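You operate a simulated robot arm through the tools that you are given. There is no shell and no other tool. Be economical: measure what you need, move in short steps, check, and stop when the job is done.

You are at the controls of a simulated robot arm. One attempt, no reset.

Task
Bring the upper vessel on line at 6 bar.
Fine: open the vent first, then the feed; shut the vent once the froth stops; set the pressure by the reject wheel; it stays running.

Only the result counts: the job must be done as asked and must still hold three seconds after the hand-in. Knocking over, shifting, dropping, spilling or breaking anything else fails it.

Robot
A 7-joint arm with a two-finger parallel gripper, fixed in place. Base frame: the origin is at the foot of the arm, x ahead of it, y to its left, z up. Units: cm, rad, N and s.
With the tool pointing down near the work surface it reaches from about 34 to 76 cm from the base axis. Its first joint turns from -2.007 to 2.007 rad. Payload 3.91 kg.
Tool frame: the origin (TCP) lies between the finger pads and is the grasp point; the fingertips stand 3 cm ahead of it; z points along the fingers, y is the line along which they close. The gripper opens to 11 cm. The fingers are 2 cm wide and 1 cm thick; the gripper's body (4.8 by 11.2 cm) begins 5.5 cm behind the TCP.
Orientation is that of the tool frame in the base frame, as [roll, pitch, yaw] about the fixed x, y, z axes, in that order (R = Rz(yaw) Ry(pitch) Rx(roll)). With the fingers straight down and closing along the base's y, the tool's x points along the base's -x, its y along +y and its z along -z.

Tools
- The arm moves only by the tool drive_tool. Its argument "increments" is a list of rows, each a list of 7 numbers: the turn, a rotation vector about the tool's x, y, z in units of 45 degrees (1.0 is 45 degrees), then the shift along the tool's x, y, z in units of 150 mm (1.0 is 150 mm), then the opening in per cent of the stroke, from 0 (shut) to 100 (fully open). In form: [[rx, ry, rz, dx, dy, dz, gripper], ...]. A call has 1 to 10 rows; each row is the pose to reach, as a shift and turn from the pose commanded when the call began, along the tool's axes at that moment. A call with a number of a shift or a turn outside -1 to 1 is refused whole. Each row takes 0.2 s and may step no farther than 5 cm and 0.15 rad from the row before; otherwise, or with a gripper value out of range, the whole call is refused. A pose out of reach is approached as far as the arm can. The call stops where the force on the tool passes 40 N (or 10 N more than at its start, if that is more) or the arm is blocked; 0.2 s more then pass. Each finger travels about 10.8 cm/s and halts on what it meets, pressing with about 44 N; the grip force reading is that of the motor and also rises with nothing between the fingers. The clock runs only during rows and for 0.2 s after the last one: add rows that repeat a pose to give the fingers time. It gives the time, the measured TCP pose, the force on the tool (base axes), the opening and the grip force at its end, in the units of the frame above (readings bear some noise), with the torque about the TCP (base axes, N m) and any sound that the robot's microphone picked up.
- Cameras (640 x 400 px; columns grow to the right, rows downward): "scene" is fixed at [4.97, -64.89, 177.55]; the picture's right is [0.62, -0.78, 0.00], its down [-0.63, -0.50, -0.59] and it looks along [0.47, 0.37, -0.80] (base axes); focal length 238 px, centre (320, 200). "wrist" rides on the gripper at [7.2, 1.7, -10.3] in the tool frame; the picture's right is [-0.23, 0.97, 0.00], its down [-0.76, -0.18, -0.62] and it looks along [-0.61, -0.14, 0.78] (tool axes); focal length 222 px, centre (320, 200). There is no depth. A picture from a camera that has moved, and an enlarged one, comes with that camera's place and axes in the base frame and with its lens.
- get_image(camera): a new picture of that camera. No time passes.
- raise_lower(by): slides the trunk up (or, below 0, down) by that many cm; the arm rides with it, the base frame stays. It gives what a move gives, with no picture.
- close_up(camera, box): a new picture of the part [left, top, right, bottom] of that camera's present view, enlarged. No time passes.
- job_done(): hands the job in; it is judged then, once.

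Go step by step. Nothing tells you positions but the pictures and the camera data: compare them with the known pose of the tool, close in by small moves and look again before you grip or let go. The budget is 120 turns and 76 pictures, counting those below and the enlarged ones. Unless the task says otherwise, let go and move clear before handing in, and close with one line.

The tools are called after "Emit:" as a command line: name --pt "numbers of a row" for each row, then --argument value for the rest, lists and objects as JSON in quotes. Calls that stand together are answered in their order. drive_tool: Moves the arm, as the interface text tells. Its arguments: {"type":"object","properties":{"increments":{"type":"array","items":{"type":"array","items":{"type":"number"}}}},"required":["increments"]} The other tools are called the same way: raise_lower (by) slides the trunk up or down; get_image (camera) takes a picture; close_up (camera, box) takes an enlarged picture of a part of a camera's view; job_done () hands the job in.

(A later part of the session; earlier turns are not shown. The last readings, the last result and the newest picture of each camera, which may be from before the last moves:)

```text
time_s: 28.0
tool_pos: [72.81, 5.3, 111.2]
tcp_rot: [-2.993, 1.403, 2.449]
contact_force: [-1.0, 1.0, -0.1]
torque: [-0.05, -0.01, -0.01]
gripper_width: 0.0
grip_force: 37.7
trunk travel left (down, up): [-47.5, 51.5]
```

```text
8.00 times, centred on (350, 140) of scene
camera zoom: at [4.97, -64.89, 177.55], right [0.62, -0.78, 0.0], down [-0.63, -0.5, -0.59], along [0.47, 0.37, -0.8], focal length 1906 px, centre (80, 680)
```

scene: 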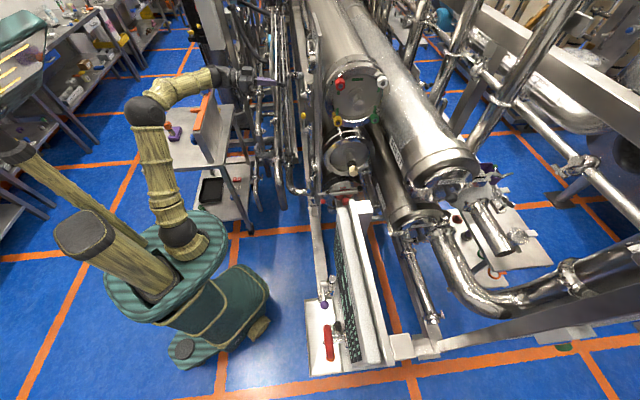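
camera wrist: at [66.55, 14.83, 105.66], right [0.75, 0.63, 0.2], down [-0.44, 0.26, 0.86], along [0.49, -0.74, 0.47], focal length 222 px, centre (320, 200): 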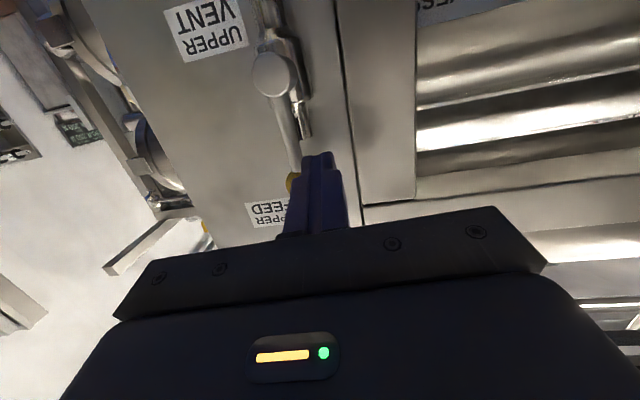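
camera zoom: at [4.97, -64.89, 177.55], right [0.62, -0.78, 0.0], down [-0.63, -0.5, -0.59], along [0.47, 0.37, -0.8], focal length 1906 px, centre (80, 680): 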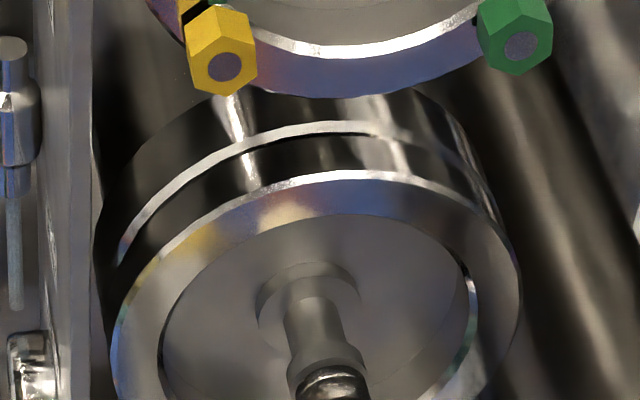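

It's unchanged. To be safe I'll wait another 4 s and check with a tighter zoom.

Emit:
drive_tool --pt "0 0 0 0 0 0 0" --pt "0 0 0 0 0 0 0" --pt "0 0 0 0 0 0 0" --pt "0 0 0 0 0 0 0" --pt "0 0 0 0 0 0 0" --pt "0 0 0 0 0 0 0" --pt "0 0 0 0 0 0 0" --pt "0 0 0 0 0 0 0" --pt "0 0 0 0 0 0 0" --pt "0 0 0 0 0 0 0"

Emit:
drive_tool --pt "0 0 0 0 0 0 0" --pt "0 0 0 0 0 0 0" --pt "0 0 0 0 0 0 0" --pt "0 0 0 0 0 0 0" --pt "0 0 0 0 0 0 0" --pt "0 0 0 0 0 0 0" --pt "0 0 0 0 0 0 0" --pt "0 0 0 0 0 0 0" --pt "0 0 0 0 0 0 0" --pt "0 0 0 0 0 0 0"

Emit:
close_up --camera "scene" --box '[304, 125, 320, 165]'

```text
time_s: 30.2
tool_pos: [72.94, 5.23, 111.2]
tcp_rot: [-2.994, 1.402, 2.45]
contact_force: [0.0, -0.7, 0.5]
torque: [-0.01, -0.04, 0.01]
gripper_width: 0.02
grip_force: 37.8
trunk travel left (down, up): [-47.5, 51.5]
```

```text
time_s: 32.4
tool_pos: [72.97, 5.28, 111.17]
tcp_rot: [-2.994, 1.401, 2.45]
contact_force: [0.4, -1.1, 0.5]
torque: [0.01, 0.0, -0.02]
gripper_width: 0.01
grip_force: 37.5
trunk travel left (down, up): [-47.5, 51.5]
```

```text
10.00 times, centred on (312, 145) of scene
camera zoom: at [4.97, -64.89, 177.55], right [0.62, -0.78, 0.0], down [-0.63, -0.5, -0.59], along [0.47, 0.37, -0.8], focal length 2382 px, centre (400, 750)
```

zoom: 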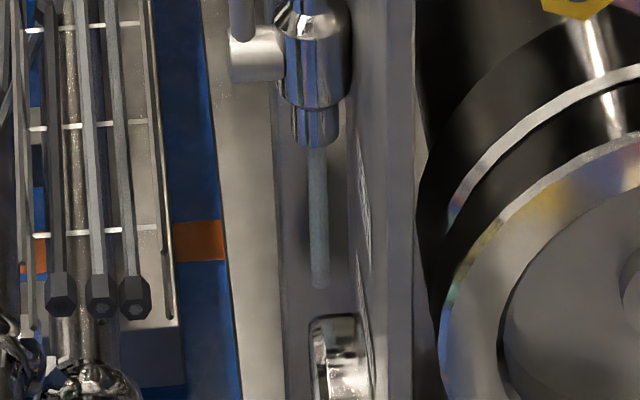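

The stream is thin and clear, so the froth has stopped. I'll advance the poker beside the lever on its far side, below the ball.

Emit:
drive_tool --pt "0 0 0 0.053 0.02 0.05 0" --pt "0 0 0 0.053 0.02 0.2 0" --pt "0 0 0 0.053 0.02 0.317 0"

Emit:
get_image --camera "wrist"

```text
time_s: 33.2
tool_pos: [75.92, 2.35, 109.78]
tcp_rot: [-2.999, 1.401, 2.442]
contact_force: [-21.4, 10.9, -2.5]
torque: [0.21, 0.29, -0.34]
gripper_width: 0.0
grip_force: 37.9
trunk travel left (down, up): [-47.5, 51.5]
```

```text
29 pictures are left
camera wrist: at [69.49, 11.82, 104.22], right [0.75, 0.63, 0.2], down [-0.44, 0.26, 0.86], along [0.49, -0.74, 0.47], focal length 222 px, centre (320, 200)
```

wrist: 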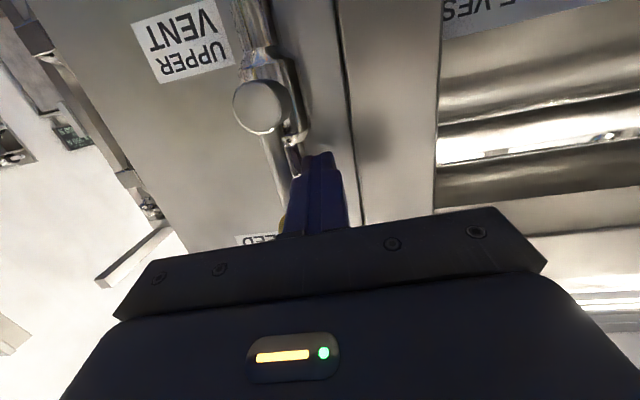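

The tip lightly touched the valve stub, so I'll back off slightly, lift a little, and swing the lever down to closed.

Emit:
drive_tool --pt "0 0 0 0 0 -0.08 0" --pt "0 0 0 -0.045 0 -0.08 0" --pt "0 0 0 -0.06 -0.1 -0.08 0" --pt "0 0 0 -0.075 -0.167 -0.08 0" --pt "0 0 0 -0.07 -0.24 -0.08 0" --pt "0 0 0 -0.06 -0.31 -0.08 0" --pt "0 0 0 -0.01 -0.427 -0.08 0" --pt "0 0 0 0.06 -0.507 -0.07 0" --pt "0 0 0 0.13 -0.55 -0.06 0" --pt "0 0 0 0.19 -0.57 -0.06 0"

Emit:
close_up --camera "scene" --box '[270, 90, 350, 170]'

```text
time_s: 35.4
tool_pos: [68.92, -2.67, 107.36]
tcp_rot: [-2.993, 1.404, 2.451]
contact_force: [16.7, 0.8, 13.7]
torque: [-0.38, -0.35, 0.43]
gripper_width: 0.0
grip_force: 37.1
trunk travel left (down, up): [-47.5, 51.5]
```

```text
5.00 times, centred on (310, 130) of scene
camera zoom: at [4.97, -64.89, 177.55], right [0.62, -0.78, 0.0], down [-0.63, -0.5, -0.59], along [0.47, 0.37, -0.8], focal length 1191 px, centre (370, 550)
```

zoom: 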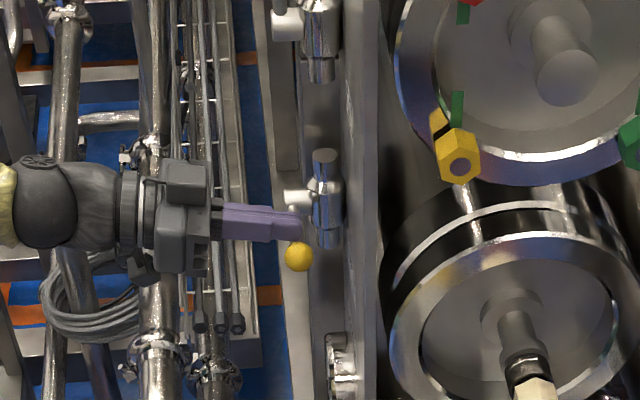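

The ball is back at its original closed position and the stream is gone. I'll give a small extra press to the stop, then withdraw with the gauge in view.

Emit:
drive_tool --pt "0 0 0 0.03 0 0 0" --pt "0 0 0 0.06 0 0 0"

Emit:
drive_tool --pt "0 0 0 -0.12 0.03 0 0" --pt "0 0 0 -0.12 0 -0.25 0" --pt "0 0 0 -0.12 0 -0.5 0" --pt "0 0 0 -0.12 -0.2 -0.75 0" --pt "0 0 0 -0.12 -0.4 -1 0"

Emit:
get_image --camera "wrist"

```text
time_s: 35.8
tool_pos: [68.96, -2.65, 107.42]
tcp_rot: [-3.008, 1.413, 2.439]
contact_force: [9.8, -0.8, 8.5]
torque: [-0.24, -0.21, 0.26]
gripper_width: 0.0
grip_force: 37.8
trunk travel left (down, up): [-47.5, 51.5]
stopped in row 2: the force on the tool passed its limit at 44 N (the readings are from after the stop); the commanded pose is now the measured one
```

```text
time_s: 37.0
tool_pos: [54.78, 4.35, 111.65]
tcp_rot: [-3.002, 1.41, 2.443]
contact_force: [0.2, 0.7, 0.6]
torque: [0.02, -0.02, 0.0]
gripper_width: 0.0
grip_force: 38.0
trunk travel left (down, up): [-47.5, 51.5]
```

```text
27 pictures are left
camera wrist: at [48.34, 13.77, 106.01], right [0.75, 0.63, 0.2], down [-0.45, 0.26, 0.85], along [0.48, -0.73, 0.48], focal length 222 px, centre (320, 200)
```

wrist: 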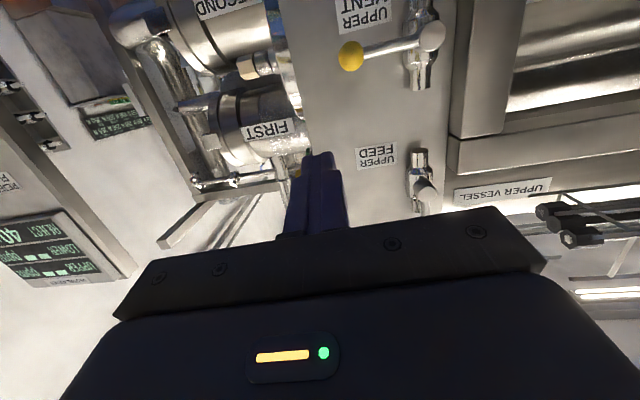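

The vent is shut and the feed is open. The reject wheel is at about (11.3,-62.4,111), axis toward (-0.76,0.64), diameter about 8 cm. I'll read the gauge before going there.

Emit:
raise_lower --by 18

Emit:
get_image --camera "wrist"

```text
time_s: 39.0
tool_pos: [54.78, 4.26, 129.57]
tcp_rot: [-3.001, 1.411, 2.44]
contact_force: [0.6, -0.6, -0.4]
torque: [0.02, -0.01, -0.01]
gripper_width: 0.01
grip_force: 37.8
trunk travel left (down, up): [-65.5, 33.5]
```

```text
26 pictures are left
camera wrist: at [48.43, 13.79, 123.98], right [0.75, 0.63, 0.2], down [-0.45, 0.26, 0.85], along [0.48, -0.73, 0.48], focal length 222 px, centre (320, 200)
```

wrist: 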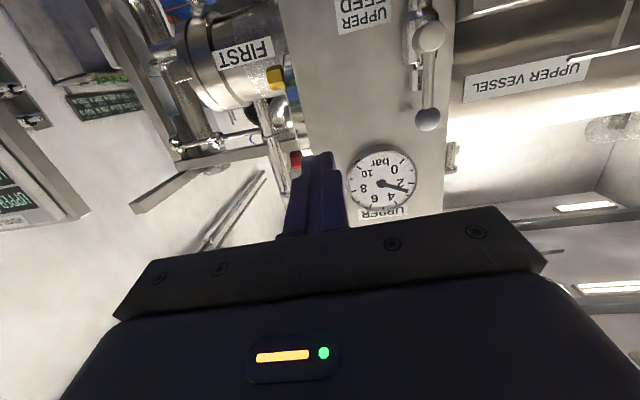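

The gauge reads about 2.8 bar with the vent shut. Now I'll raise above the panels and untilt the tool so I can swing over to the reject wheel.

Emit:
raise_lower --by 28

Emit:
drive_tool --pt "0 0.17 0 0 0 0 0" --pt "0 0.34 0 0 0 0 0" --pt "0 0.51 0 0 0 0 20" --pt "0 0.68 0 0 0 0 40" --pt "0 0.84 0 0 0 0 70" --pt "0 1.0 0 0 0 0 100"

```text
time_s: 41.8
tool_pos: [54.83, 4.25, 157.7]
tcp_rot: [-2.999, 1.409, 2.441]
contact_force: [-0.2, 0.2, -0.2]
torque: [-0.03, -0.01, 0.03]
gripper_width: 0.0
grip_force: 37.1
trunk travel left (down, up): [-93.5, 5.5]
```

```text
time_s: 43.2
tool_pos: [54.85, 4.23, 157.69]
tcp_rot: [-3.114, 0.624, 2.32]
contact_force: [-0.3, 0.6, 0.2]
torque: [0.01, 0.01, 0.0]
gripper_width: 10.99
grip_force: 0.0
trunk travel left (down, up): [-93.5, 5.5]
```

Emit:
drive_tool --pt "0 0 0 -0.1 -0.23 0.075 100" --pt "0 0 0 -0.2 -0.46 0.15 100" --pt "0 0 0 -0.3 -0.69 0.225 100" --pt "0 0 0 -0.41 -0.92 0.3 100"

Emit:
drive_tool --pt "0 0 0 -0.06 -0.25 0.045 100" --pt "0 0 0 -0.12 -0.5 0.09 100" --pt "0 0 0 -0.18 -0.75 0.135 100" --pt "0 0 0 -0.24 -1.0 0.18 100"

Emit:
drive_tool --pt "0 0 0 0.0 -0.25 0.0 100" --pt "0 0 0 0.0 -0.5 0.0 100" --pt "0 0 0 0.0 -0.75 0.0 100" --pt "0 0 0 0.0 -1.0 0.0 100"

```text
time_s: 44.2
tool_pos: [49.62, -10.73, 157.85]
tcp_rot: [-3.116, 0.626, 2.319]
contact_force: [-0.6, 0.0, -0.3]
torque: [0.01, 0.0, 0.03]
gripper_width: 11.0
grip_force: 0.0
trunk travel left (down, up): [-93.5, 5.5]
```

```text
time_s: 45.2
tool_pos: [41.59, -23.92, 158.16]
tcp_rot: [-3.115, 0.626, 2.322]
contact_force: [-0.7, 0.3, 0.1]
torque: [-0.02, 0.0, -0.01]
gripper_width: 10.99
grip_force: 0.1
trunk travel left (down, up): [-93.5, 5.5]
```

```text
time_s: 46.2
tool_pos: [30.31, -34.2, 158.32]
tcp_rot: [-3.115, 0.626, 2.32]
contact_force: [0.7, -0.2, 0.5]
torque: [0.02, -0.01, 0.0]
gripper_width: 11.03
grip_force: 0.0
trunk travel left (down, up): [-93.5, 5.5]
```

Emit:
drive_tool --pt "0 0 0 0.015 -0.25 -0.01 100" --pt "0 0 0 0.03 -0.5 -0.02 100" --pt "0 0 0 0.045 -0.75 -0.03 100" --pt "0 0 0 0.06 -1.0 -0.04 100"

Emit:
drive_tool --pt "0 0 0 0.015 -0.25 -0.01 100" --pt "0 0 0 0.03 -0.5 -0.02 100" --pt "0 0 0 0.045 -0.75 -0.03 100" --pt "0 0 0 0.06 -1.0 -0.04 100"

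Emit:
get_image --camera "wrist"

```text
time_s: 47.2
tool_pos: [18.55, -43.23, 158.66]
tcp_rot: [-3.114, 0.625, 2.321]
contact_force: [-0.5, 0.3, 0.6]
torque: [-0.01, 0.04, -0.01]
gripper_width: 10.99
grip_force: 0.1
trunk travel left (down, up): [-93.5, 5.5]
```

```text
time_s: 48.2
tool_pos: [6.56, -52.63, 158.98]
tcp_rot: [-3.118, 0.625, 2.319]
contact_force: [0.2, 0.0, -0.1]
torque: [-0.01, 0.0, 0.03]
gripper_width: 11.01
grip_force: 0.2
trunk travel left (down, up): [-93.5, 5.5]
```

```text
25 pictures are left
camera wrist: at [0.02, -42.67, 162.93], right [0.85, 0.52, 0.11], down [0.05, -0.29, 0.95], along [0.53, -0.8, -0.28], focal length 222 px, centre (320, 200)
```

wrist: 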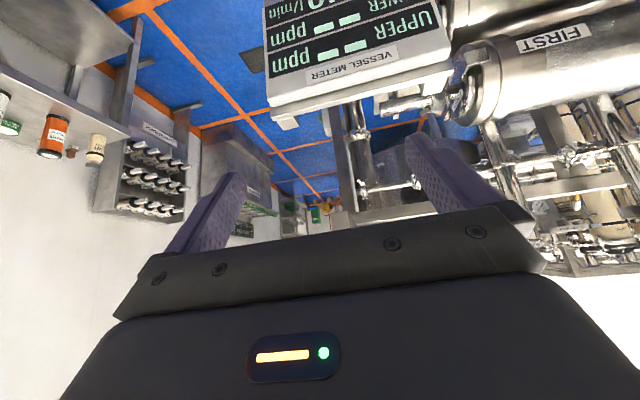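

The display panel is ahead. I'll lower toward the wheel height, staying about 10 cm in front of the wheel plane.

Emit:
raise_lower --by -38

Emit:
get_image --camera "wrist"

```text
time_s: 51.9
tool_pos: [6.74, -52.49, 120.97]
tcp_rot: [-3.115, 0.625, 2.32]
contact_force: [0.1, 0.4, -0.3]
torque: [-0.01, -0.02, -0.02]
gripper_width: 11.01
grip_force: 0.1
trunk travel left (down, up): [-55.5, 43.5]
```

```text
24 pictures are left
camera wrist: at [0.15, -42.42, 125.01], right [0.85, 0.52, 0.11], down [0.05, -0.29, 0.95], along [0.53, -0.8, -0.28], focal length 222 px, centre (320, 200)
```

wrist: 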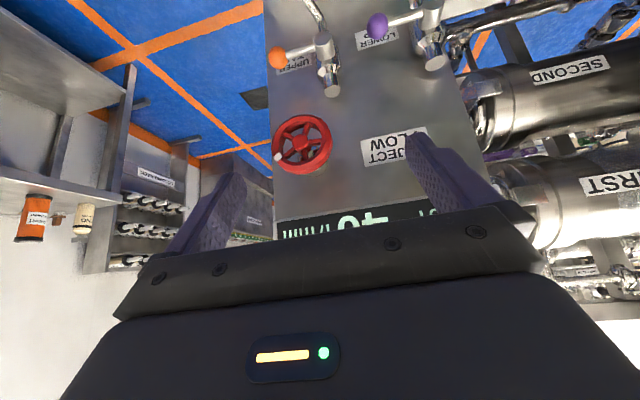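

The wheel is confirmed at about (11.6,-62.5,111). I'll tilt the tool onto its axis and move to the standoff.

Emit:
drive_tool --pt "0 -0.15 0 0.05 -0.05 0.1 100" --pt "0 -0.3 0 0.1 -0.1 0.2 100" --pt "0 -0.45 0 0.15 -0.15 0.3 100" --pt "0 -0.6 0 0.2 -0.2 0.4 100" --pt "0 -0.75 0 0.25 -0.25 0.5 100" --pt "0 -0.9 0 0.3 -0.29 0.61 100"

Emit:
get_image --camera "wrist"

```text
time_s: 53.3
tool_pos: [4.48, -56.89, 111.08]
tcp_rot: [-3.045, 1.333, 2.396]
contact_force: [-0.3, 0.1, -0.5]
torque: [-0.01, -0.02, 0.01]
gripper_width: 11.0
grip_force: 0.1
trunk travel left (down, up): [-55.5, 43.5]
```

```text
23 pictures are left
camera wrist: at [-2.11, -47.02, 106.36], right [0.76, 0.61, 0.2], down [-0.4, 0.21, 0.89], along [0.5, -0.76, 0.41], focal length 222 px, centre (320, 200)
```

wrist: 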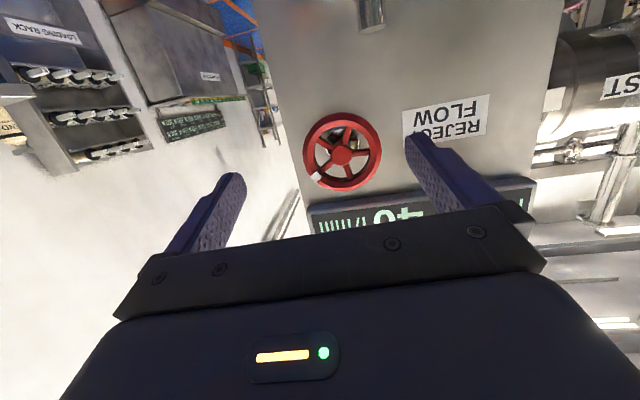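

The wheel centre refines to (11.6,-62.4,111.3), diameter about 7 cm. I'll square the tool onto the wheel axis and look again.

Emit:
drive_tool --pt "-0.07 -0.15 0 -0.015 0.015 0.03 100" --pt "-0.15 -0.3 0 -0.028 0.03 0.06 100"

Emit:
get_image --camera "wrist"

```text
time_s: 53.9
tool_pos: [5.56, -57.17, 111.32]
tcp_rot: [-1.786, 1.563, -2.505]
contact_force: [0.3, -0.3, 1.3]
torque: [-0.03, 0.03, 0.05]
gripper_width: 11.01
grip_force: 0.1
trunk travel left (down, up): [-55.5, 43.5]
```

```text
22 pictures are left
camera wrist: at [-1.14, -49.17, 103.97], right [0.64, 0.73, 0.22], down [-0.58, 0.28, 0.76], along [0.5, -0.62, 0.61], focal length 222 px, centre (320, 200)
```

wrist: 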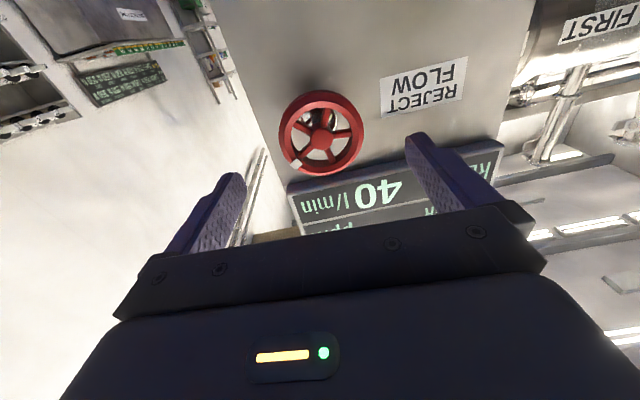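

The tool is centred on the wheel axis. I'll advance so only the fingertips straddle the rim, staying clear of the display box, and close.

Emit:
drive_tool --pt "0 0 0 0 0 0.13 100" --pt "0 0 0 0 0 0.26 100" --pt "0 0 0 0 0 0.39 100"

Emit:
get_image --camera "wrist"

```text
time_s: 54.7
tool_pos: [9.83, -61.14, 111.28]
tcp_rot: [-2.067, 1.56, -2.788]
contact_force: [-0.5, 0.5, -0.1]
torque: [-0.01, 0.01, -0.01]
gripper_width: 11.05
grip_force: 0.0
trunk travel left (down, up): [-55.5, 43.5]
```

```text
21 pictures are left
camera wrist: at [3.2, -53.06, 103.92], right [0.64, 0.73, 0.22], down [-0.58, 0.28, 0.77], along [0.5, -0.62, 0.6], focal length 222 px, centre (320, 200)
```

wrist: 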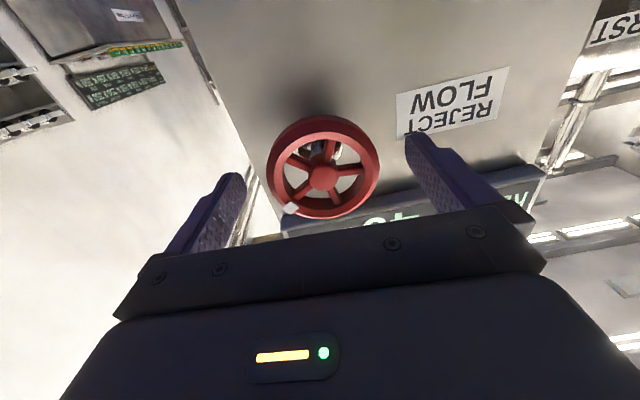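

Emit:
drive_tool --pt "0 0 0 0 0 0 60" --pt "0 0 0 0 0 0 30" --pt "0 0 0 0 0 0 30" --pt "0 0 0 0 0 0 30"

```text
time_s: 55.7
tool_pos: [9.91, -61.18, 111.34]
tcp_rot: [-2.083, 1.56, -2.804]
contact_force: [6.5, 4.7, -2.3]
torque: [0.03, -0.3, -0.09]
gripper_width: 7.11
grip_force: 45.2
trunk travel left (down, up): [-55.5, 43.5]
```

Gripped at 7.1 cm. I'll turn clockwise (closing) by 27° and read the reject display.

Emit:
drive_tool --pt "0 0 0.15 0 0 0 30" --pt "0 0 0.3 0 0 0 30" --pt "0 0 0.45 0 0 0 30" --pt "0 0 0.6 0 0 0 30"

Emit:
get_image --camera "wrist"

```text
time_s: 56.7
tool_pos: [9.96, -60.9, 111.21]
tcp_rot: [1.579, 1.106, 0.857]
contact_force: [6.6, 6.7, -1.5]
torque: [-0.35, -0.33, -0.4]
gripper_width: 7.05
grip_force: 45.3
trunk travel left (down, up): [-55.5, 43.5]
```

```text
20 pictures are left
camera wrist: at [5.42, -50.54, 105.48], right [0.51, 0.58, 0.64], down [-0.8, 0.03, 0.6], along [0.33, -0.82, 0.48], focal length 222 px, centre (320, 200)
```

wrist: 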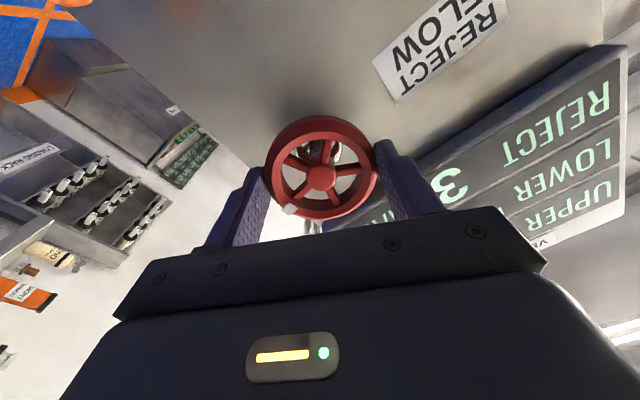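

The wheel turned and the reject reading is dropping into the 30s, so this is the closing direction. I'll release, back off, untwist and read the display.

Emit:
drive_tool --pt "0 0 0.6 0 0 0 78" --pt "0 0 0.6 0 0 0 78" --pt "0 0 0.6 0 0 -0.15 78" --pt "0 0 0.45 0 0 -0.3 78" --pt "0 0 0.3 0 0 -0.4 78" --pt "0 0 0.15 0 0 -0.4 90" --pt "0 0 0.0 0 0 -0.4 100"

Emit:
close_up --camera "wrist" --box '[260, 60, 540, 240]'

```text
refused: row 1 steps farther than a row can; nothing moved
```

```text
2.22 times, centred on (400, 150) of wrist
camera zoom: at [5.42, -50.54, 105.48], right [0.51, 0.58, 0.64], down [-0.8, 0.03, 0.6], along [0.33, -0.82, 0.48], focal length 494 px, centre (142, 311)
```

zoom: 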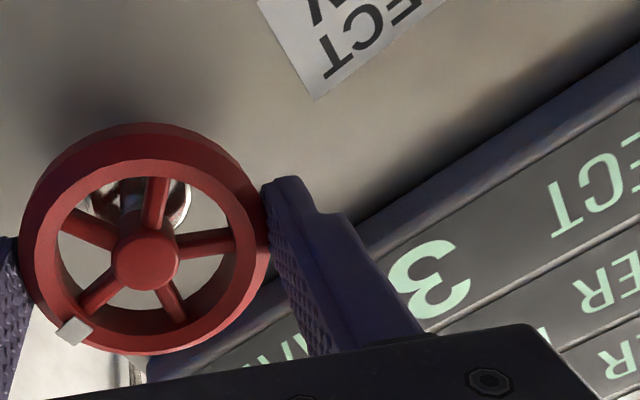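

My rotation rows should have been relative to the present pose. I'll redo that.

Emit:
drive_tool --pt "0 0 0 0 0 0 78" --pt "0 0 0 0 0 0 78" --pt "0 0 0 0 0 -0.15 78" --pt "0 0 -0.15 0 0 -0.3 78" --pt "0 0 -0.3 0 0 -0.4 78" --pt "0 0 -0.45 0 0 -0.4 90" --pt "0 0 -0.6 0 0 -0.4 100"

Emit:
close_up --camera "wrist" --box '[260, 60, 540, 240]'

```text
time_s: 58.3
tool_pos: [5.47, -57.13, 111.16]
tcp_rot: [-1.911, 1.56, -2.631]
contact_force: [0.5, 0.7, -0.1]
torque: [-0.02, 0.06, 0.03]
gripper_width: 10.98
grip_force: 0.0
trunk travel left (down, up): [-55.5, 43.5]
```

```text
2.22 times, centred on (400, 150) of wrist
camera zoom: at [-1.2, -49.02, 103.91], right [0.64, 0.73, 0.22], down [-0.58, 0.28, 0.77], along [0.5, -0.62, 0.61], focal length 494 px, centre (142, 311)
```

zoom: 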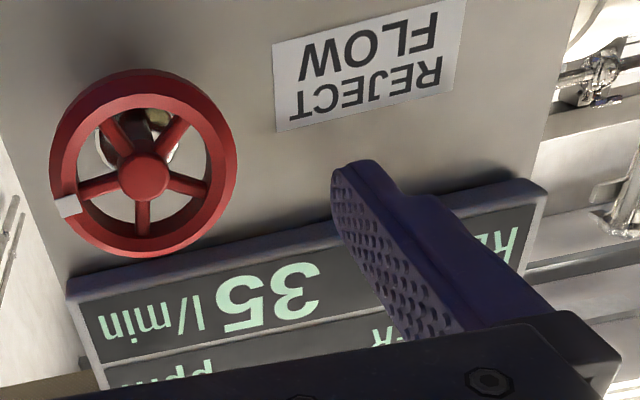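

The reject flow is now 35 l/min (27° gave -5). I'll retreat over the panel to read the upper gauge.

Emit:
raise_lower --by 43

Emit:
drive_tool --pt "0.07 0.15 0 0 0 0 100" --pt "0.15 0.3 0 0 0 0 100"

Emit:
drive_tool --pt "0 0.15 0 0 0 0 100" --pt "0 0.3 0 0 0 0 100" --pt "0 0.45 0 0 0 0 100" --pt "0 0.6 0 0 0 0 100" --pt "0 0.75 0 0 0 0 100" --pt "0 0.9 0 0 0 0 100"

Emit:
drive_tool --pt "0 0 0 0 0.25 0 100" --pt "0 0 0 0 0.5 0 100" --pt "0 0 0 0 0.75 0 100" --pt "0 0 0 0 1.0 0 100"

Emit:
drive_tool --pt "0 0 0 0 0.25 0 100" --pt "0 0 0 0 0.5 0 100" --pt "0 0 0 0 0.75 0 100" --pt "0 0 0 0 1.0 0 100"

Emit:
drive_tool --pt "0 0 0 0.06 0.25 -0.045 100" --pt "0 0 0 0.12 0.5 -0.09 100" --pt "0 0 0 0.18 0.75 -0.135 100" --pt "0 0 0 0.24 1.0 -0.18 100"

Emit:
drive_tool --pt "0 0 -0.15 0 0 0 100" --pt "0 0 -0.3 0 0 0 100" --pt "0 0 -0.45 0 0 0 100" --pt "0 0 -0.6 0 0 0 100" --pt "0 0 -0.75 0 0 0 100" --pt "0 0 -0.9 0 0 0 100"

Emit:
get_image --camera "wrist"

```text
refused: 43 is not a number from -40 to 40
```

```text
time_s: 58.9
tool_pos: [5.36, -57.1, 111.25]
tcp_rot: [-3.042, 1.331, 2.398]
contact_force: [0.7, 0.3, 0.0]
torque: [-0.02, 0.0, 0.0]
gripper_width: 11.0
grip_force: 0.0
trunk travel left (down, up): [-55.5, 43.5]
```

```text
time_s: 60.3
tool_pos: [5.37, -57.13, 111.24]
tcp_rot: [-3.115, 0.623, 2.319]
contact_force: [-0.8, -0.2, -0.4]
torque: [-0.03, 0.02, -0.03]
gripper_width: 10.98
grip_force: 0.0
trunk travel left (down, up): [-55.5, 43.5]
```

```text
time_s: 61.3
tool_pos: [16.59, -46.99, 110.97]
tcp_rot: [-3.112, 0.628, 2.32]
contact_force: [0.0, 0.4, 0.1]
torque: [0.03, -0.01, 0.01]
gripper_width: 11.01
grip_force: 0.0
trunk travel left (down, up): [-55.5, 43.5]
```

```text
time_s: 62.3
tool_pos: [27.54, -36.95, 110.41]
tcp_rot: [-3.112, 0.627, 2.32]
contact_force: [-0.3, 1.0, 0.4]
torque: [-0.02, 0.0, 0.04]
gripper_width: 10.99
grip_force: 0.1
trunk travel left (down, up): [-55.5, 43.5]
```

```text
time_s: 63.3
tool_pos: [35.77, -23.82, 110.32]
tcp_rot: [-3.114, 0.626, 2.319]
contact_force: [-0.1, -0.6, -1.1]
torque: [0.02, -0.01, -0.02]
gripper_width: 11.0
grip_force: 0.0
trunk travel left (down, up): [-55.5, 43.5]
```

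```text
time_s: 64.7
tool_pos: [35.65, -23.73, 110.27]
tcp_rot: [-2.685, 0.446, 3.125]
contact_force: [-0.2, 0.3, -0.5]
torque: [-0.01, 0.0, -0.01]
gripper_width: 11.02
grip_force: 0.1
trunk travel left (down, up): [-55.5, 43.5]
```

```text
17 pictures are left
camera wrist: at [25.71, -17.47, 114.77], right [0.4, 0.87, -0.29], down [0.41, 0.11, 0.9], along [0.82, -0.49, -0.32], focal length 222 px, centre (320, 200)
```

wrist: 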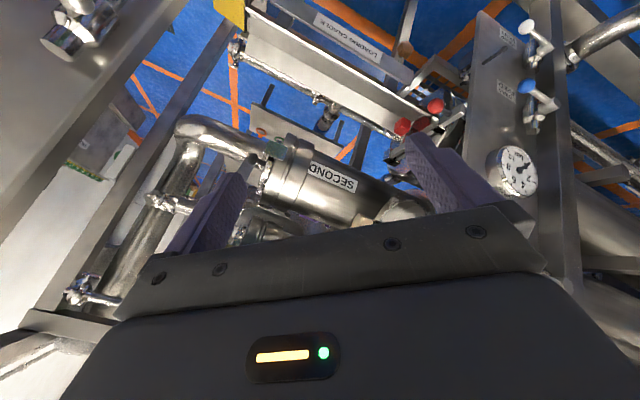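

The refused raise meant that route ran at z≈110, and it was clear all the way, with no contact. Raising now will bring the upper gauge into the view where the lower one is.

Emit:
raise_lower --by 40

Emit:
close_up --camera "wrist" --box '[450, 100, 600, 240]'

```text
time_s: 68.5
tool_pos: [35.69, -23.73, 150.32]
tcp_rot: [-2.686, 0.445, 3.121]
contact_force: [-0.4, 0.1, 0.3]
torque: [0.01, 0.01, -0.05]
gripper_width: 11.0
grip_force: 0.0
trunk travel left (down, up): [-95.5, 3.5]
```

```text
2.86 times, centred on (525, 170) of wrist
camera zoom: at [25.73, -17.44, 154.76], right [0.41, 0.87, -0.29], down [0.41, 0.11, 0.9], along [0.81, -0.49, -0.32], focal length 635 px, centre (-266, 286)
```

zoom: 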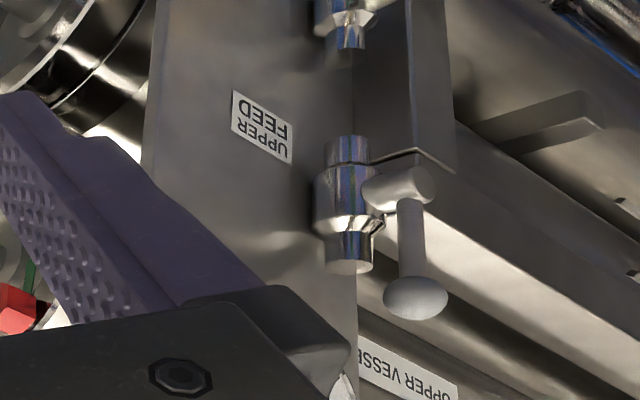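

The gauge is hidden under the gripper in the image. I'll tilt the camera up.

Emit:
drive_tool --pt "0 -0.15 0 0 0 0 100" --pt "0 -0.3 0 0 0 0 100" --pt "0 -0.45 0 0 0 0 100" --pt "0 -0.6 0 0 0 0 100"

Emit:
get_image --camera "wrist"

```text
time_s: 69.5
tool_pos: [35.61, -24.14, 150.21]
tcp_rot: [-2.506, 0.806, -2.9]
contact_force: [0.2, 0.1, 0.6]
torque: [-0.02, 0.03, 0.0]
gripper_width: 11.0
grip_force: 0.0
out of reach, approached as far as the arm can: row 4
trunk travel left (down, up): [-95.5, 3.5]
```

```text
15 pictures are left
camera wrist: at [23.89, -19.34, 150.07], right [0.37, 0.9, -0.24], down [0.03, 0.24, 0.97], along [0.93, -0.37, 0.06], focal length 222 px, centre (320, 200)
```

wrist: 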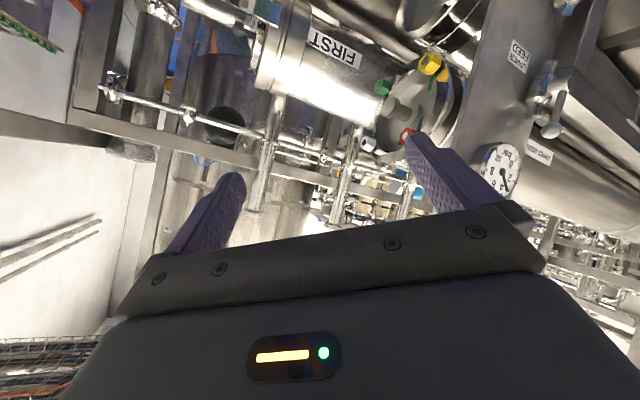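

Emit:
close_up --camera "wrist" --box '[470, 130, 530, 215]'

```text
4.71 times, centred on (500, 172) of wrist
camera zoom: at [23.89, -19.34, 150.07], right [0.37, 0.9, -0.24], down [0.03, 0.24, 0.97], along [0.93, -0.37, 0.06], focal length 1045 px, centre (-527, 329)
```

zoom: 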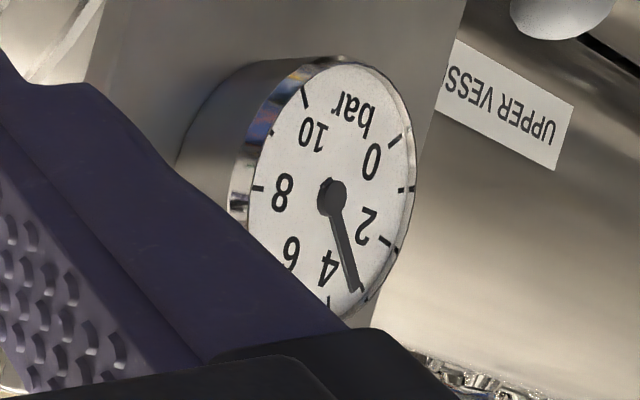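

The gauge reads about 3.4 bar at 35 l/min (it was about 2.8 at 40). I'll return along the reverse path and turn further, to about 28 l/min. First I'll undo the tilt and confirm the pose.

Emit:
drive_tool --pt "0 0.15 0 0 0 0 100" --pt "0 0.3 0 0 0 0 100" --pt "0 0.45 0 0 0 0 100" --pt "0 0.6 0 0 0 0 100"

Emit:
raise_lower --by -40

Emit:
drive_tool --pt "0 0 0.15 0 0 0 100" --pt "0 0 0.3 0 0 0 100" --pt "0 0 0.45 0 0 0 100" --pt "0 0 0.6 0 0 0 100" --pt "0 0 0.75 0 0 0 100" --pt "0 0 0.9 0 0 0 100"

```text
time_s: 70.5
tool_pos: [35.85, -23.69, 150.21]
tcp_rot: [-2.687, 0.443, 3.123]
contact_force: [-0.8, -0.3, -0.3]
torque: [0.01, 0.04, -0.02]
gripper_width: 10.99
grip_force: 0.0
trunk travel left (down, up): [-95.5, 3.5]
```

```text
time_s: 74.3
tool_pos: [35.71, -23.65, 110.26]
tcp_rot: [-2.687, 0.445, 3.121]
contact_force: [-0.7, -0.3, 0.3]
torque: [-0.04, -0.02, -0.01]
gripper_width: 11.01
grip_force: 0.0
trunk travel left (down, up): [-55.5, 43.5]
```

```text
time_s: 75.7
tool_pos: [35.73, -23.63, 110.25]
tcp_rot: [-3.114, 0.625, 2.318]
contact_force: [0.8, 0.6, 0.2]
torque: [-0.01, 0.02, 0.02]
gripper_width: 11.01
grip_force: 0.1
trunk travel left (down, up): [-55.5, 43.5]
```

Emit:
drive_tool --pt "0 0 0 -0.06 -0.25 0.045 100" --pt "0 0 0 -0.12 -0.5 0.09 100" --pt "0 0 0 -0.18 -0.75 0.135 100" --pt "0 0 0 -0.24 -1.0 0.18 100"

Emit:
drive_tool --pt "0 0 0 0 -0.25 0 100" --pt "0 0 0 0 -0.5 0 100" --pt "0 0 0 0 -0.75 0 100" --pt "0 0 0 0 -1.0 0 100"

Emit:
drive_tool --pt "0 0 0 0 -0.25 0 100" --pt "0 0 0 0 -0.5 0 100" --pt "0 0 0 0 -0.75 0 100" --pt "0 0 0 0 -1.0 0 100"

Emit:
drive_tool --pt "0 -0.15 0 0 0 0 100" --pt "0 -0.3 0 0 0 0 100" --pt "0 -0.45 0 0 0 0 100" --pt "0 -0.6 0 0 0 0 100" --pt "0 -0.75 0 0 0 0 100" --pt "0 -0.9 0 0 0 0 100"

Emit:
drive_tool --pt "-0.07 -0.15 0 0 0 0 100" --pt "-0.15 -0.3 0 0 0 0 100"

```text
time_s: 76.7
tool_pos: [27.6, -37.03, 110.52]
tcp_rot: [-3.113, 0.625, 2.318]
contact_force: [1.1, 0.7, 0.5]
torque: [0.02, -0.04, 0.02]
gripper_width: 11.02
grip_force: 0.0
trunk travel left (down, up): [-55.5, 43.5]
```

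```text
time_s: 77.7
tool_pos: [16.59, -47.17, 110.68]
tcp_rot: [-3.116, 0.626, 2.318]
contact_force: [-0.6, 0.4, -0.2]
torque: [-0.02, -0.01, -0.01]
gripper_width: 10.99
grip_force: 0.1
trunk travel left (down, up): [-55.5, 43.5]
```

```text
time_s: 78.7
tool_pos: [5.34, -57.31, 111.14]
tcp_rot: [-3.114, 0.627, 2.321]
contact_force: [-0.2, 0.1, -1.0]
torque: [0.01, 0.0, -0.02]
gripper_width: 10.99
grip_force: 0.1
trunk travel left (down, up): [-55.5, 43.5]
```

```text
time_s: 80.1
tool_pos: [5.34, -57.26, 111.19]
tcp_rot: [-3.044, 1.332, 2.399]
contact_force: [-0.1, 0.7, -0.2]
torque: [0.01, 0.01, 0.02]
gripper_width: 10.99
grip_force: 0.1
trunk travel left (down, up): [-55.5, 43.5]
```

```text
time_s: 80.7
tool_pos: [5.34, -57.26, 111.26]
tcp_rot: [-1.831, 1.562, -2.551]
contact_force: [-0.4, -0.3, 0.4]
torque: [0.02, 0.02, 0.0]
gripper_width: 11.0
grip_force: 0.0
trunk travel left (down, up): [-55.5, 43.5]
```

I'm back at standoff. I'll pre-twist -18°, advance, grip, turn +36°, release, retreat, and read the display.

Emit:
drive_tool --pt "0 0 -0.15 0 0 0.1 100" --pt "0 0 -0.3 0 0 0.2 100" --pt "0 0 -0.4 0 0 0.3 100" --pt "0 0 -0.4 0 0 0.4 100" --pt "0 0 -0.4 0 0 0.4 60" --pt "0 0 -0.4 0 0 0.4 30" --pt "0 0 -0.4 0 0 0.4 30"

Emit:
drive_tool --pt "0 0 0.13 0 0 0 30" --pt "0 0 0.26 0 0 0 30" --pt "0 0 0.4 0 0 0 30" --pt "0 0 0.53 0 0 0 30" --pt "0 0 0.67 0 0 0 30" --pt "0 0 0.8 0 0 0 30" --pt "0 0 0.8 0 0 0 30"

Emit:
drive_tool --pt "0 0 0 0 0 0 78" --pt "0 0 0 0 0 0 78" --pt "0 0 0 0 0 -0.15 78" --pt "0 0 -0.1 0 0 -0.3 78" --pt "0 0 -0.25 0 0 -0.4 90" --pt "0 0 -0.4 0 0 -0.4 100"

Emit:
close_up --camera "wrist" --box '[260, 60, 540, 240]'

```text
time_s: 82.3
tool_pos: [9.93, -61.14, 111.12]
tcp_rot: [-1.583, 1.25, -2.303]
contact_force: [1.8, -4.2, 2.0]
torque: [-0.09, -0.08, -0.74]
gripper_width: 7.24
grip_force: 45.2
trunk travel left (down, up): [-55.5, 43.5]
```

```text
time_s: 83.9
tool_pos: [10.14, -61.05, 110.93]
tcp_rot: [1.591, 1.264, 0.873]
contact_force: [7.8, 15.2, -12.6]
torque: [-0.17, -0.14, 0.26]
gripper_width: 7.2
grip_force: 45.0
trunk travel left (down, up): [-55.5, 43.5]
```

```text
time_s: 85.3
tool_pos: [5.19, -57.08, 111.18]
tcp_rot: [-2.003, 1.561, -2.723]
contact_force: [-0.2, 0.1, 0.5]
torque: [-0.01, 0.0, 0.03]
gripper_width: 11.01
grip_force: 0.1
trunk travel left (down, up): [-55.5, 43.5]
```

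```text
2.22 times, centred on (400, 150) of wrist
camera zoom: at [-1.36, -49.02, 103.9], right [0.64, 0.73, 0.22], down [-0.58, 0.28, 0.77], along [0.5, -0.62, 0.6], focal length 494 px, centre (142, 311)
```

zoom: 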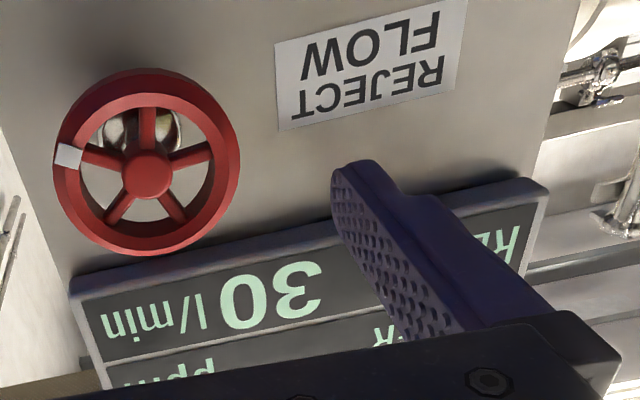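

The flow is now 30 l/min. Extrapolating, 6 bar should fall near 25-26 l/min, so I'll turn about 16° more before the next gauge check.

Emit:
drive_tool --pt "0 0 -0.1 0 0 0.13 100" --pt "0 0 -0.2 0 0 0.27 100" --pt "0 0 -0.2 0 0 0.4 100" --pt "0 0 -0.2 0 0 0.4 60" --pt "0 0 -0.2 0 0 0.4 30" --pt "0 0 -0.2 0 0 0.4 30"

Emit:
drive_tool --pt "0 0 0.12 0 0 0 30" --pt "0 0 0.24 0 0 0 30" --pt "0 0 0.36 0 0 0 30" --pt "0 0 0.36 0 0 0 30"

Emit:
drive_tool --pt "0 0 0 0 0 0 78" --pt "0 0 0 0 0 0 78" --pt "0 0 0 0 0 -0.15 78" --pt "0 0 -0.05 0 0 -0.3 78" --pt "0 0 -0.1 0 0 -0.4 90" --pt "0 0 -0.16 0 0 -0.4 100"

Emit:
close_up --camera "wrist" --box '[260, 60, 540, 240]'

```text
time_s: 86.7
tool_pos: [9.83, -61.14, 111.14]
tcp_rot: [-1.601, 1.407, -2.317]
contact_force: [4.2, 5.8, -6.3]
torque: [-0.3, -0.29, -0.06]
gripper_width: 7.05
grip_force: 44.4
trunk travel left (down, up): [-55.5, 43.5]
```

```text
time_s: 87.7
tool_pos: [9.95, -60.97, 111.16]
tcp_rot: [1.613, 1.452, 0.895]
contact_force: [5.8, 15.7, -9.1]
torque: [-0.23, -0.21, -0.12]
gripper_width: 7.0
grip_force: 44.8
trunk travel left (down, up): [-55.5, 43.5]
```

```text
time_s: 89.1
tool_pos: [5.21, -57.12, 111.08]
tcp_rot: [-2.01, 1.561, -2.727]
contact_force: [-0.1, -1.0, 0.7]
torque: [0.0, -0.04, -0.02]
gripper_width: 11.02
grip_force: 0.0
trunk travel left (down, up): [-55.5, 43.5]
```

```text
2.22 times, centred on (400, 150) of wrist
camera zoom: at [-1.4, -49.11, 103.74], right [0.64, 0.73, 0.22], down [-0.58, 0.28, 0.77], along [0.5, -0.62, 0.6], focal length 494 px, centre (142, 311)
```

zoom: 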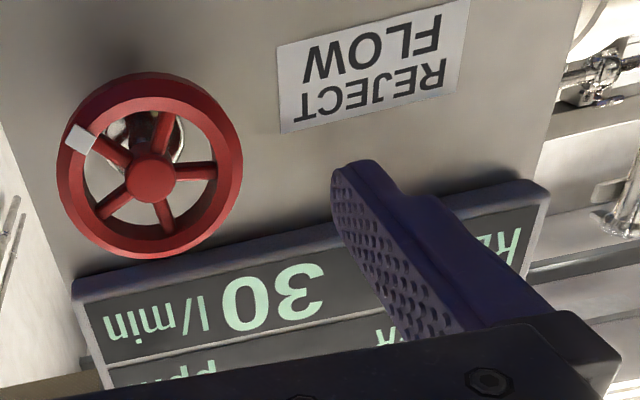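

The display is apparently rounded to 5 l/min, because the wheel did turn about 17°. Now back to the gauge viewpoint.

Emit:
drive_tool --pt "0.07 0.15 0 0 0 0 100" --pt "0.15 0.3 0 0 0 0 100"

Emit:
drive_tool --pt "0 0.15 0 0 0 0 100" --pt "0 0.3 0 0 0 0 100" --pt "0 0.45 0 0 0 0 100" --pt "0 0.6 0 0 0 0 100" --pt "0 0.75 0 0 0 0 100" --pt "0 0.9 0 0 0 0 100"

Emit:
drive_tool --pt "0 0 0 0 0.25 0 100" --pt "0 0 0 0 0.5 0 100" --pt "0 0 0 0 0.75 0 100" --pt "0 0 0 0 1.0 0 100"

Emit:
drive_tool --pt "0 0 0 0 0.25 0 100" --pt "0 0 0 0 0.5 0 100" --pt "0 0 0 0 0.75 0 100" --pt "0 0 0 0 1.0 0 100"

Emit:
drive_tool --pt "0 0 0 0.06 0.25 -0.045 100" --pt "0 0 0 0.12 0.5 -0.09 100" --pt "0 0 0 0.18 0.75 -0.135 100" --pt "0 0 0 0.24 1.0 -0.18 100"

Emit:
drive_tool --pt "0 0 -0.15 0 0 0 100" --pt "0 0 -0.3 0 0 0 100" --pt "0 0 -0.45 0 0 0 100" --pt "0 0 -0.6 0 0 0 100" --pt "0 0 -0.75 0 0 0 100" --pt "0 0 -0.9 0 0 0 100"

Emit:
raise_lower --by 40

Emit:
drive_tool --pt "0 -0.15 0 0 0 0 60" --pt "0 -0.3 0 0 0 0 30" --pt "0 -0.45 0 0 0 0 0" --pt "0 -0.6 0 0 0 0 0"

Emit:
close_up --camera "wrist" --box '[460, 120, 540, 220]'

```text
time_s: 89.7
tool_pos: [5.32, -57.19, 111.08]
tcp_rot: [-3.046, 1.331, 2.395]
contact_force: [-0.2, -0.2, 0.5]
torque: [0.01, 0.01, -0.02]
gripper_width: 11.0
grip_force: 0.0
trunk travel left (down, up): [-55.5, 43.5]
```

```text
time_s: 91.1
tool_pos: [5.37, -57.25, 111.08]
tcp_rot: [-3.114, 0.623, 2.322]
contact_force: [-0.3, 1.3, 0.7]
torque: [-0.02, -0.02, 0.0]
gripper_width: 10.99
grip_force: 0.1
trunk travel left (down, up): [-55.5, 43.5]
```

```text
time_s: 92.1
tool_pos: [16.66, -47.31, 110.7]
tcp_rot: [-3.114, 0.625, 2.321]
contact_force: [0.7, -0.6, -0.2]
torque: [0.0, 0.04, 0.01]
gripper_width: 10.98
grip_force: 0.1
trunk travel left (down, up): [-55.5, 43.5]
```

```text
time_s: 93.1
tool_pos: [27.88, -37.02, 110.4]
tcp_rot: [-3.112, 0.627, 2.322]
contact_force: [-0.8, 0.7, 0.3]
torque: [0.0, -0.01, 0.03]
gripper_width: 10.99
grip_force: 0.2
trunk travel left (down, up): [-55.5, 43.5]
```

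```text
time_s: 94.1
tool_pos: [35.6, -23.58, 110.24]
tcp_rot: [-3.114, 0.627, 2.321]
contact_force: [-0.1, -1.2, 0.9]
torque: [-0.05, 0.0, 0.0]
gripper_width: 11.01
grip_force: 0.1
trunk travel left (down, up): [-55.5, 43.5]
```

```text
time_s: 95.5
tool_pos: [35.77, -23.86, 110.28]
tcp_rot: [-2.684, 0.445, 3.126]
contact_force: [0.5, -0.7, 0.2]
torque: [-0.03, 0.0, 0.01]
gripper_width: 11.0
grip_force: 0.0
trunk travel left (down, up): [-55.5, 43.5]
```

```text
time_s: 99.4
tool_pos: [35.72, -23.85, 150.24]
tcp_rot: [-2.687, 0.444, 3.12]
contact_force: [-0.7, 0.2, 0.1]
torque: [0.03, 0.01, 0.02]
gripper_width: 11.03
grip_force: 0.0
trunk travel left (down, up): [-95.5, 3.5]
```

```text
time_s: 100.4
tool_pos: [35.74, -24.17, 150.37]
tcp_rot: [-2.506, 0.808, -2.897]
contact_force: [0.3, -0.3, 1.3]
torque: [0.0, 0.01, -0.02]
gripper_width: 0.0
grip_force: 37.9
out of reach, approached as far as the arm can: row 4
trunk travel left (down, up): [-95.5, 3.5]
```

```text
4.00 times, centred on (500, 170) of wrist
camera zoom: at [23.94, -19.38, 150.04], right [0.37, 0.9, -0.23], down [0.03, 0.24, 0.97], along [0.93, -0.37, 0.06], focal length 888 px, centre (-400, 320)
```

zoom: 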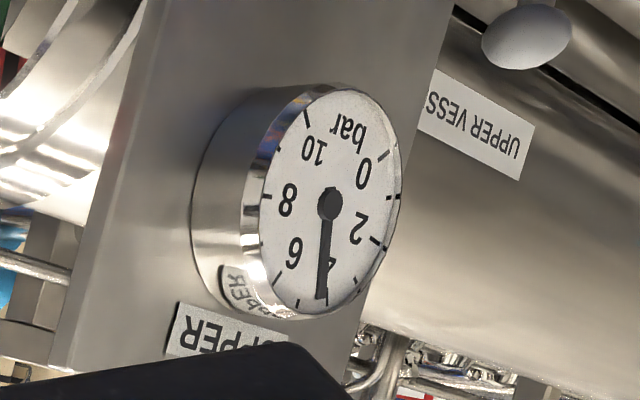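

The gauge reads about 4.2 bar. The data fit P≈118/Q, so 6 bar needs about 20 l/min, roughly 50-55° more. I'll return and turn 45°.

Emit:
drive_tool --pt "0 0.15 0 0 0 0 30" --pt "0 0.3 0 0 0 0 60" --pt "0 0.45 0 0 0 0 100" --pt "0 0.6 0 0 0 0 100"

Emit:
raise_lower --by -40

Emit:
drive_tool --pt "0 0 0.15 0 0 0 100" --pt "0 0 0.3 0 0 0 100" --pt "0 0 0.45 0 0 0 100" --pt "0 0 0.6 0 0 0 100" --pt "0 0 0.75 0 0 0 100" --pt "0 0 0.9 0 0 0 100"

Emit:
drive_tool --pt "0 0 0 -0.06 -0.25 0.045 100" --pt "0 0 0 -0.12 -0.5 0.09 100" --pt "0 0 0 -0.18 -0.75 0.135 100" --pt "0 0 0 -0.24 -1.0 0.18 100"

Emit:
drive_tool --pt "0 0 0 0 -0.25 0 100" --pt "0 0 0 0 -0.5 0 100" --pt "0 0 0 0 -0.75 0 100" --pt "0 0 0 0 -1.0 0 100"

Emit:
drive_tool --pt "0 0 0 0 -0.25 0 100" --pt "0 0 0 0 -0.5 0 100" --pt "0 0 0 0 -0.75 0 100" --pt "0 0 0 0 -1.0 0 100"

Emit:
drive_tool --pt "0 -0.15 0 0 0 0 100" --pt "0 -0.3 0 0 0 0 100" --pt "0 -0.45 0 0 0 0 100" --pt "0 -0.6 0 0 0 0 100" --pt "0 -0.75 0 0 0 0 100" --pt "0 -0.9 0 0 0 0 100"

Emit:
drive_tool --pt "-0.07 -0.15 0 0 0 0 100" --pt "-0.15 -0.3 0 0 0 0 100"

```text
time_s: 101.4
tool_pos: [35.85, -23.8, 150.19]
tcp_rot: [-2.687, 0.444, 3.123]
contact_force: [0.4, 0.5, 0.3]
torque: [-0.02, 0.01, 0.03]
gripper_width: 11.01
grip_force: 0.0
trunk travel left (down, up): [-95.5, 3.5]
```

```text
time_s: 105.2
tool_pos: [35.89, -23.83, 110.19]
tcp_rot: [-2.686, 0.443, 3.122]
contact_force: [0.0, -0.5, 0.4]
torque: [0.01, 0.0, -0.03]
gripper_width: 11.01
grip_force: 0.0
trunk travel left (down, up): [-55.5, 43.5]
```

```text
time_s: 106.6
tool_pos: [35.75, -23.8, 110.22]
tcp_rot: [-3.115, 0.628, 2.317]
contact_force: [-0.6, -0.7, -0.3]
torque: [0.03, 0.05, 0.01]
gripper_width: 11.0
grip_force: 0.2
trunk travel left (down, up): [-55.5, 43.5]
```

```text
time_s: 107.6
tool_pos: [27.7, -37.32, 110.34]
tcp_rot: [-3.113, 0.627, 2.319]
contact_force: [-0.6, -0.5, -0.4]
torque: [0.02, -0.01, 0.01]
gripper_width: 10.99
grip_force: 0.1
trunk travel left (down, up): [-55.5, 43.5]
```

```text
time_s: 108.6
tool_pos: [16.45, -47.32, 110.79]
tcp_rot: [-3.113, 0.628, 2.32]
contact_force: [0.1, -0.6, -0.3]
torque: [0.0, -0.02, 0.0]
gripper_width: 11.0
grip_force: 0.0
trunk travel left (down, up): [-55.5, 43.5]
```

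```text
time_s: 109.6
tool_pos: [5.21, -57.18, 111.04]
tcp_rot: [-3.113, 0.626, 2.324]
contact_force: [-0.5, 0.2, -0.6]
torque: [0.05, -0.03, -0.01]
gripper_width: 11.0
grip_force: 0.0
trunk travel left (down, up): [-55.5, 43.5]
```

```text
time_s: 111.0
tool_pos: [5.23, -57.26, 111.19]
tcp_rot: [-3.043, 1.334, 2.398]
contact_force: [0.2, -0.2, -0.4]
torque: [0.01, -0.03, 0.0]
gripper_width: 11.01
grip_force: 0.1
trunk travel left (down, up): [-55.5, 43.5]
```

```text
time_s: 111.6
tool_pos: [5.38, -57.29, 111.09]
tcp_rot: [-1.827, 1.562, -2.546]
contact_force: [0.5, 0.2, 0.3]
torque: [0.0, -0.01, -0.01]
gripper_width: 11.02
grip_force: 0.1
trunk travel left (down, up): [-55.5, 43.5]
```

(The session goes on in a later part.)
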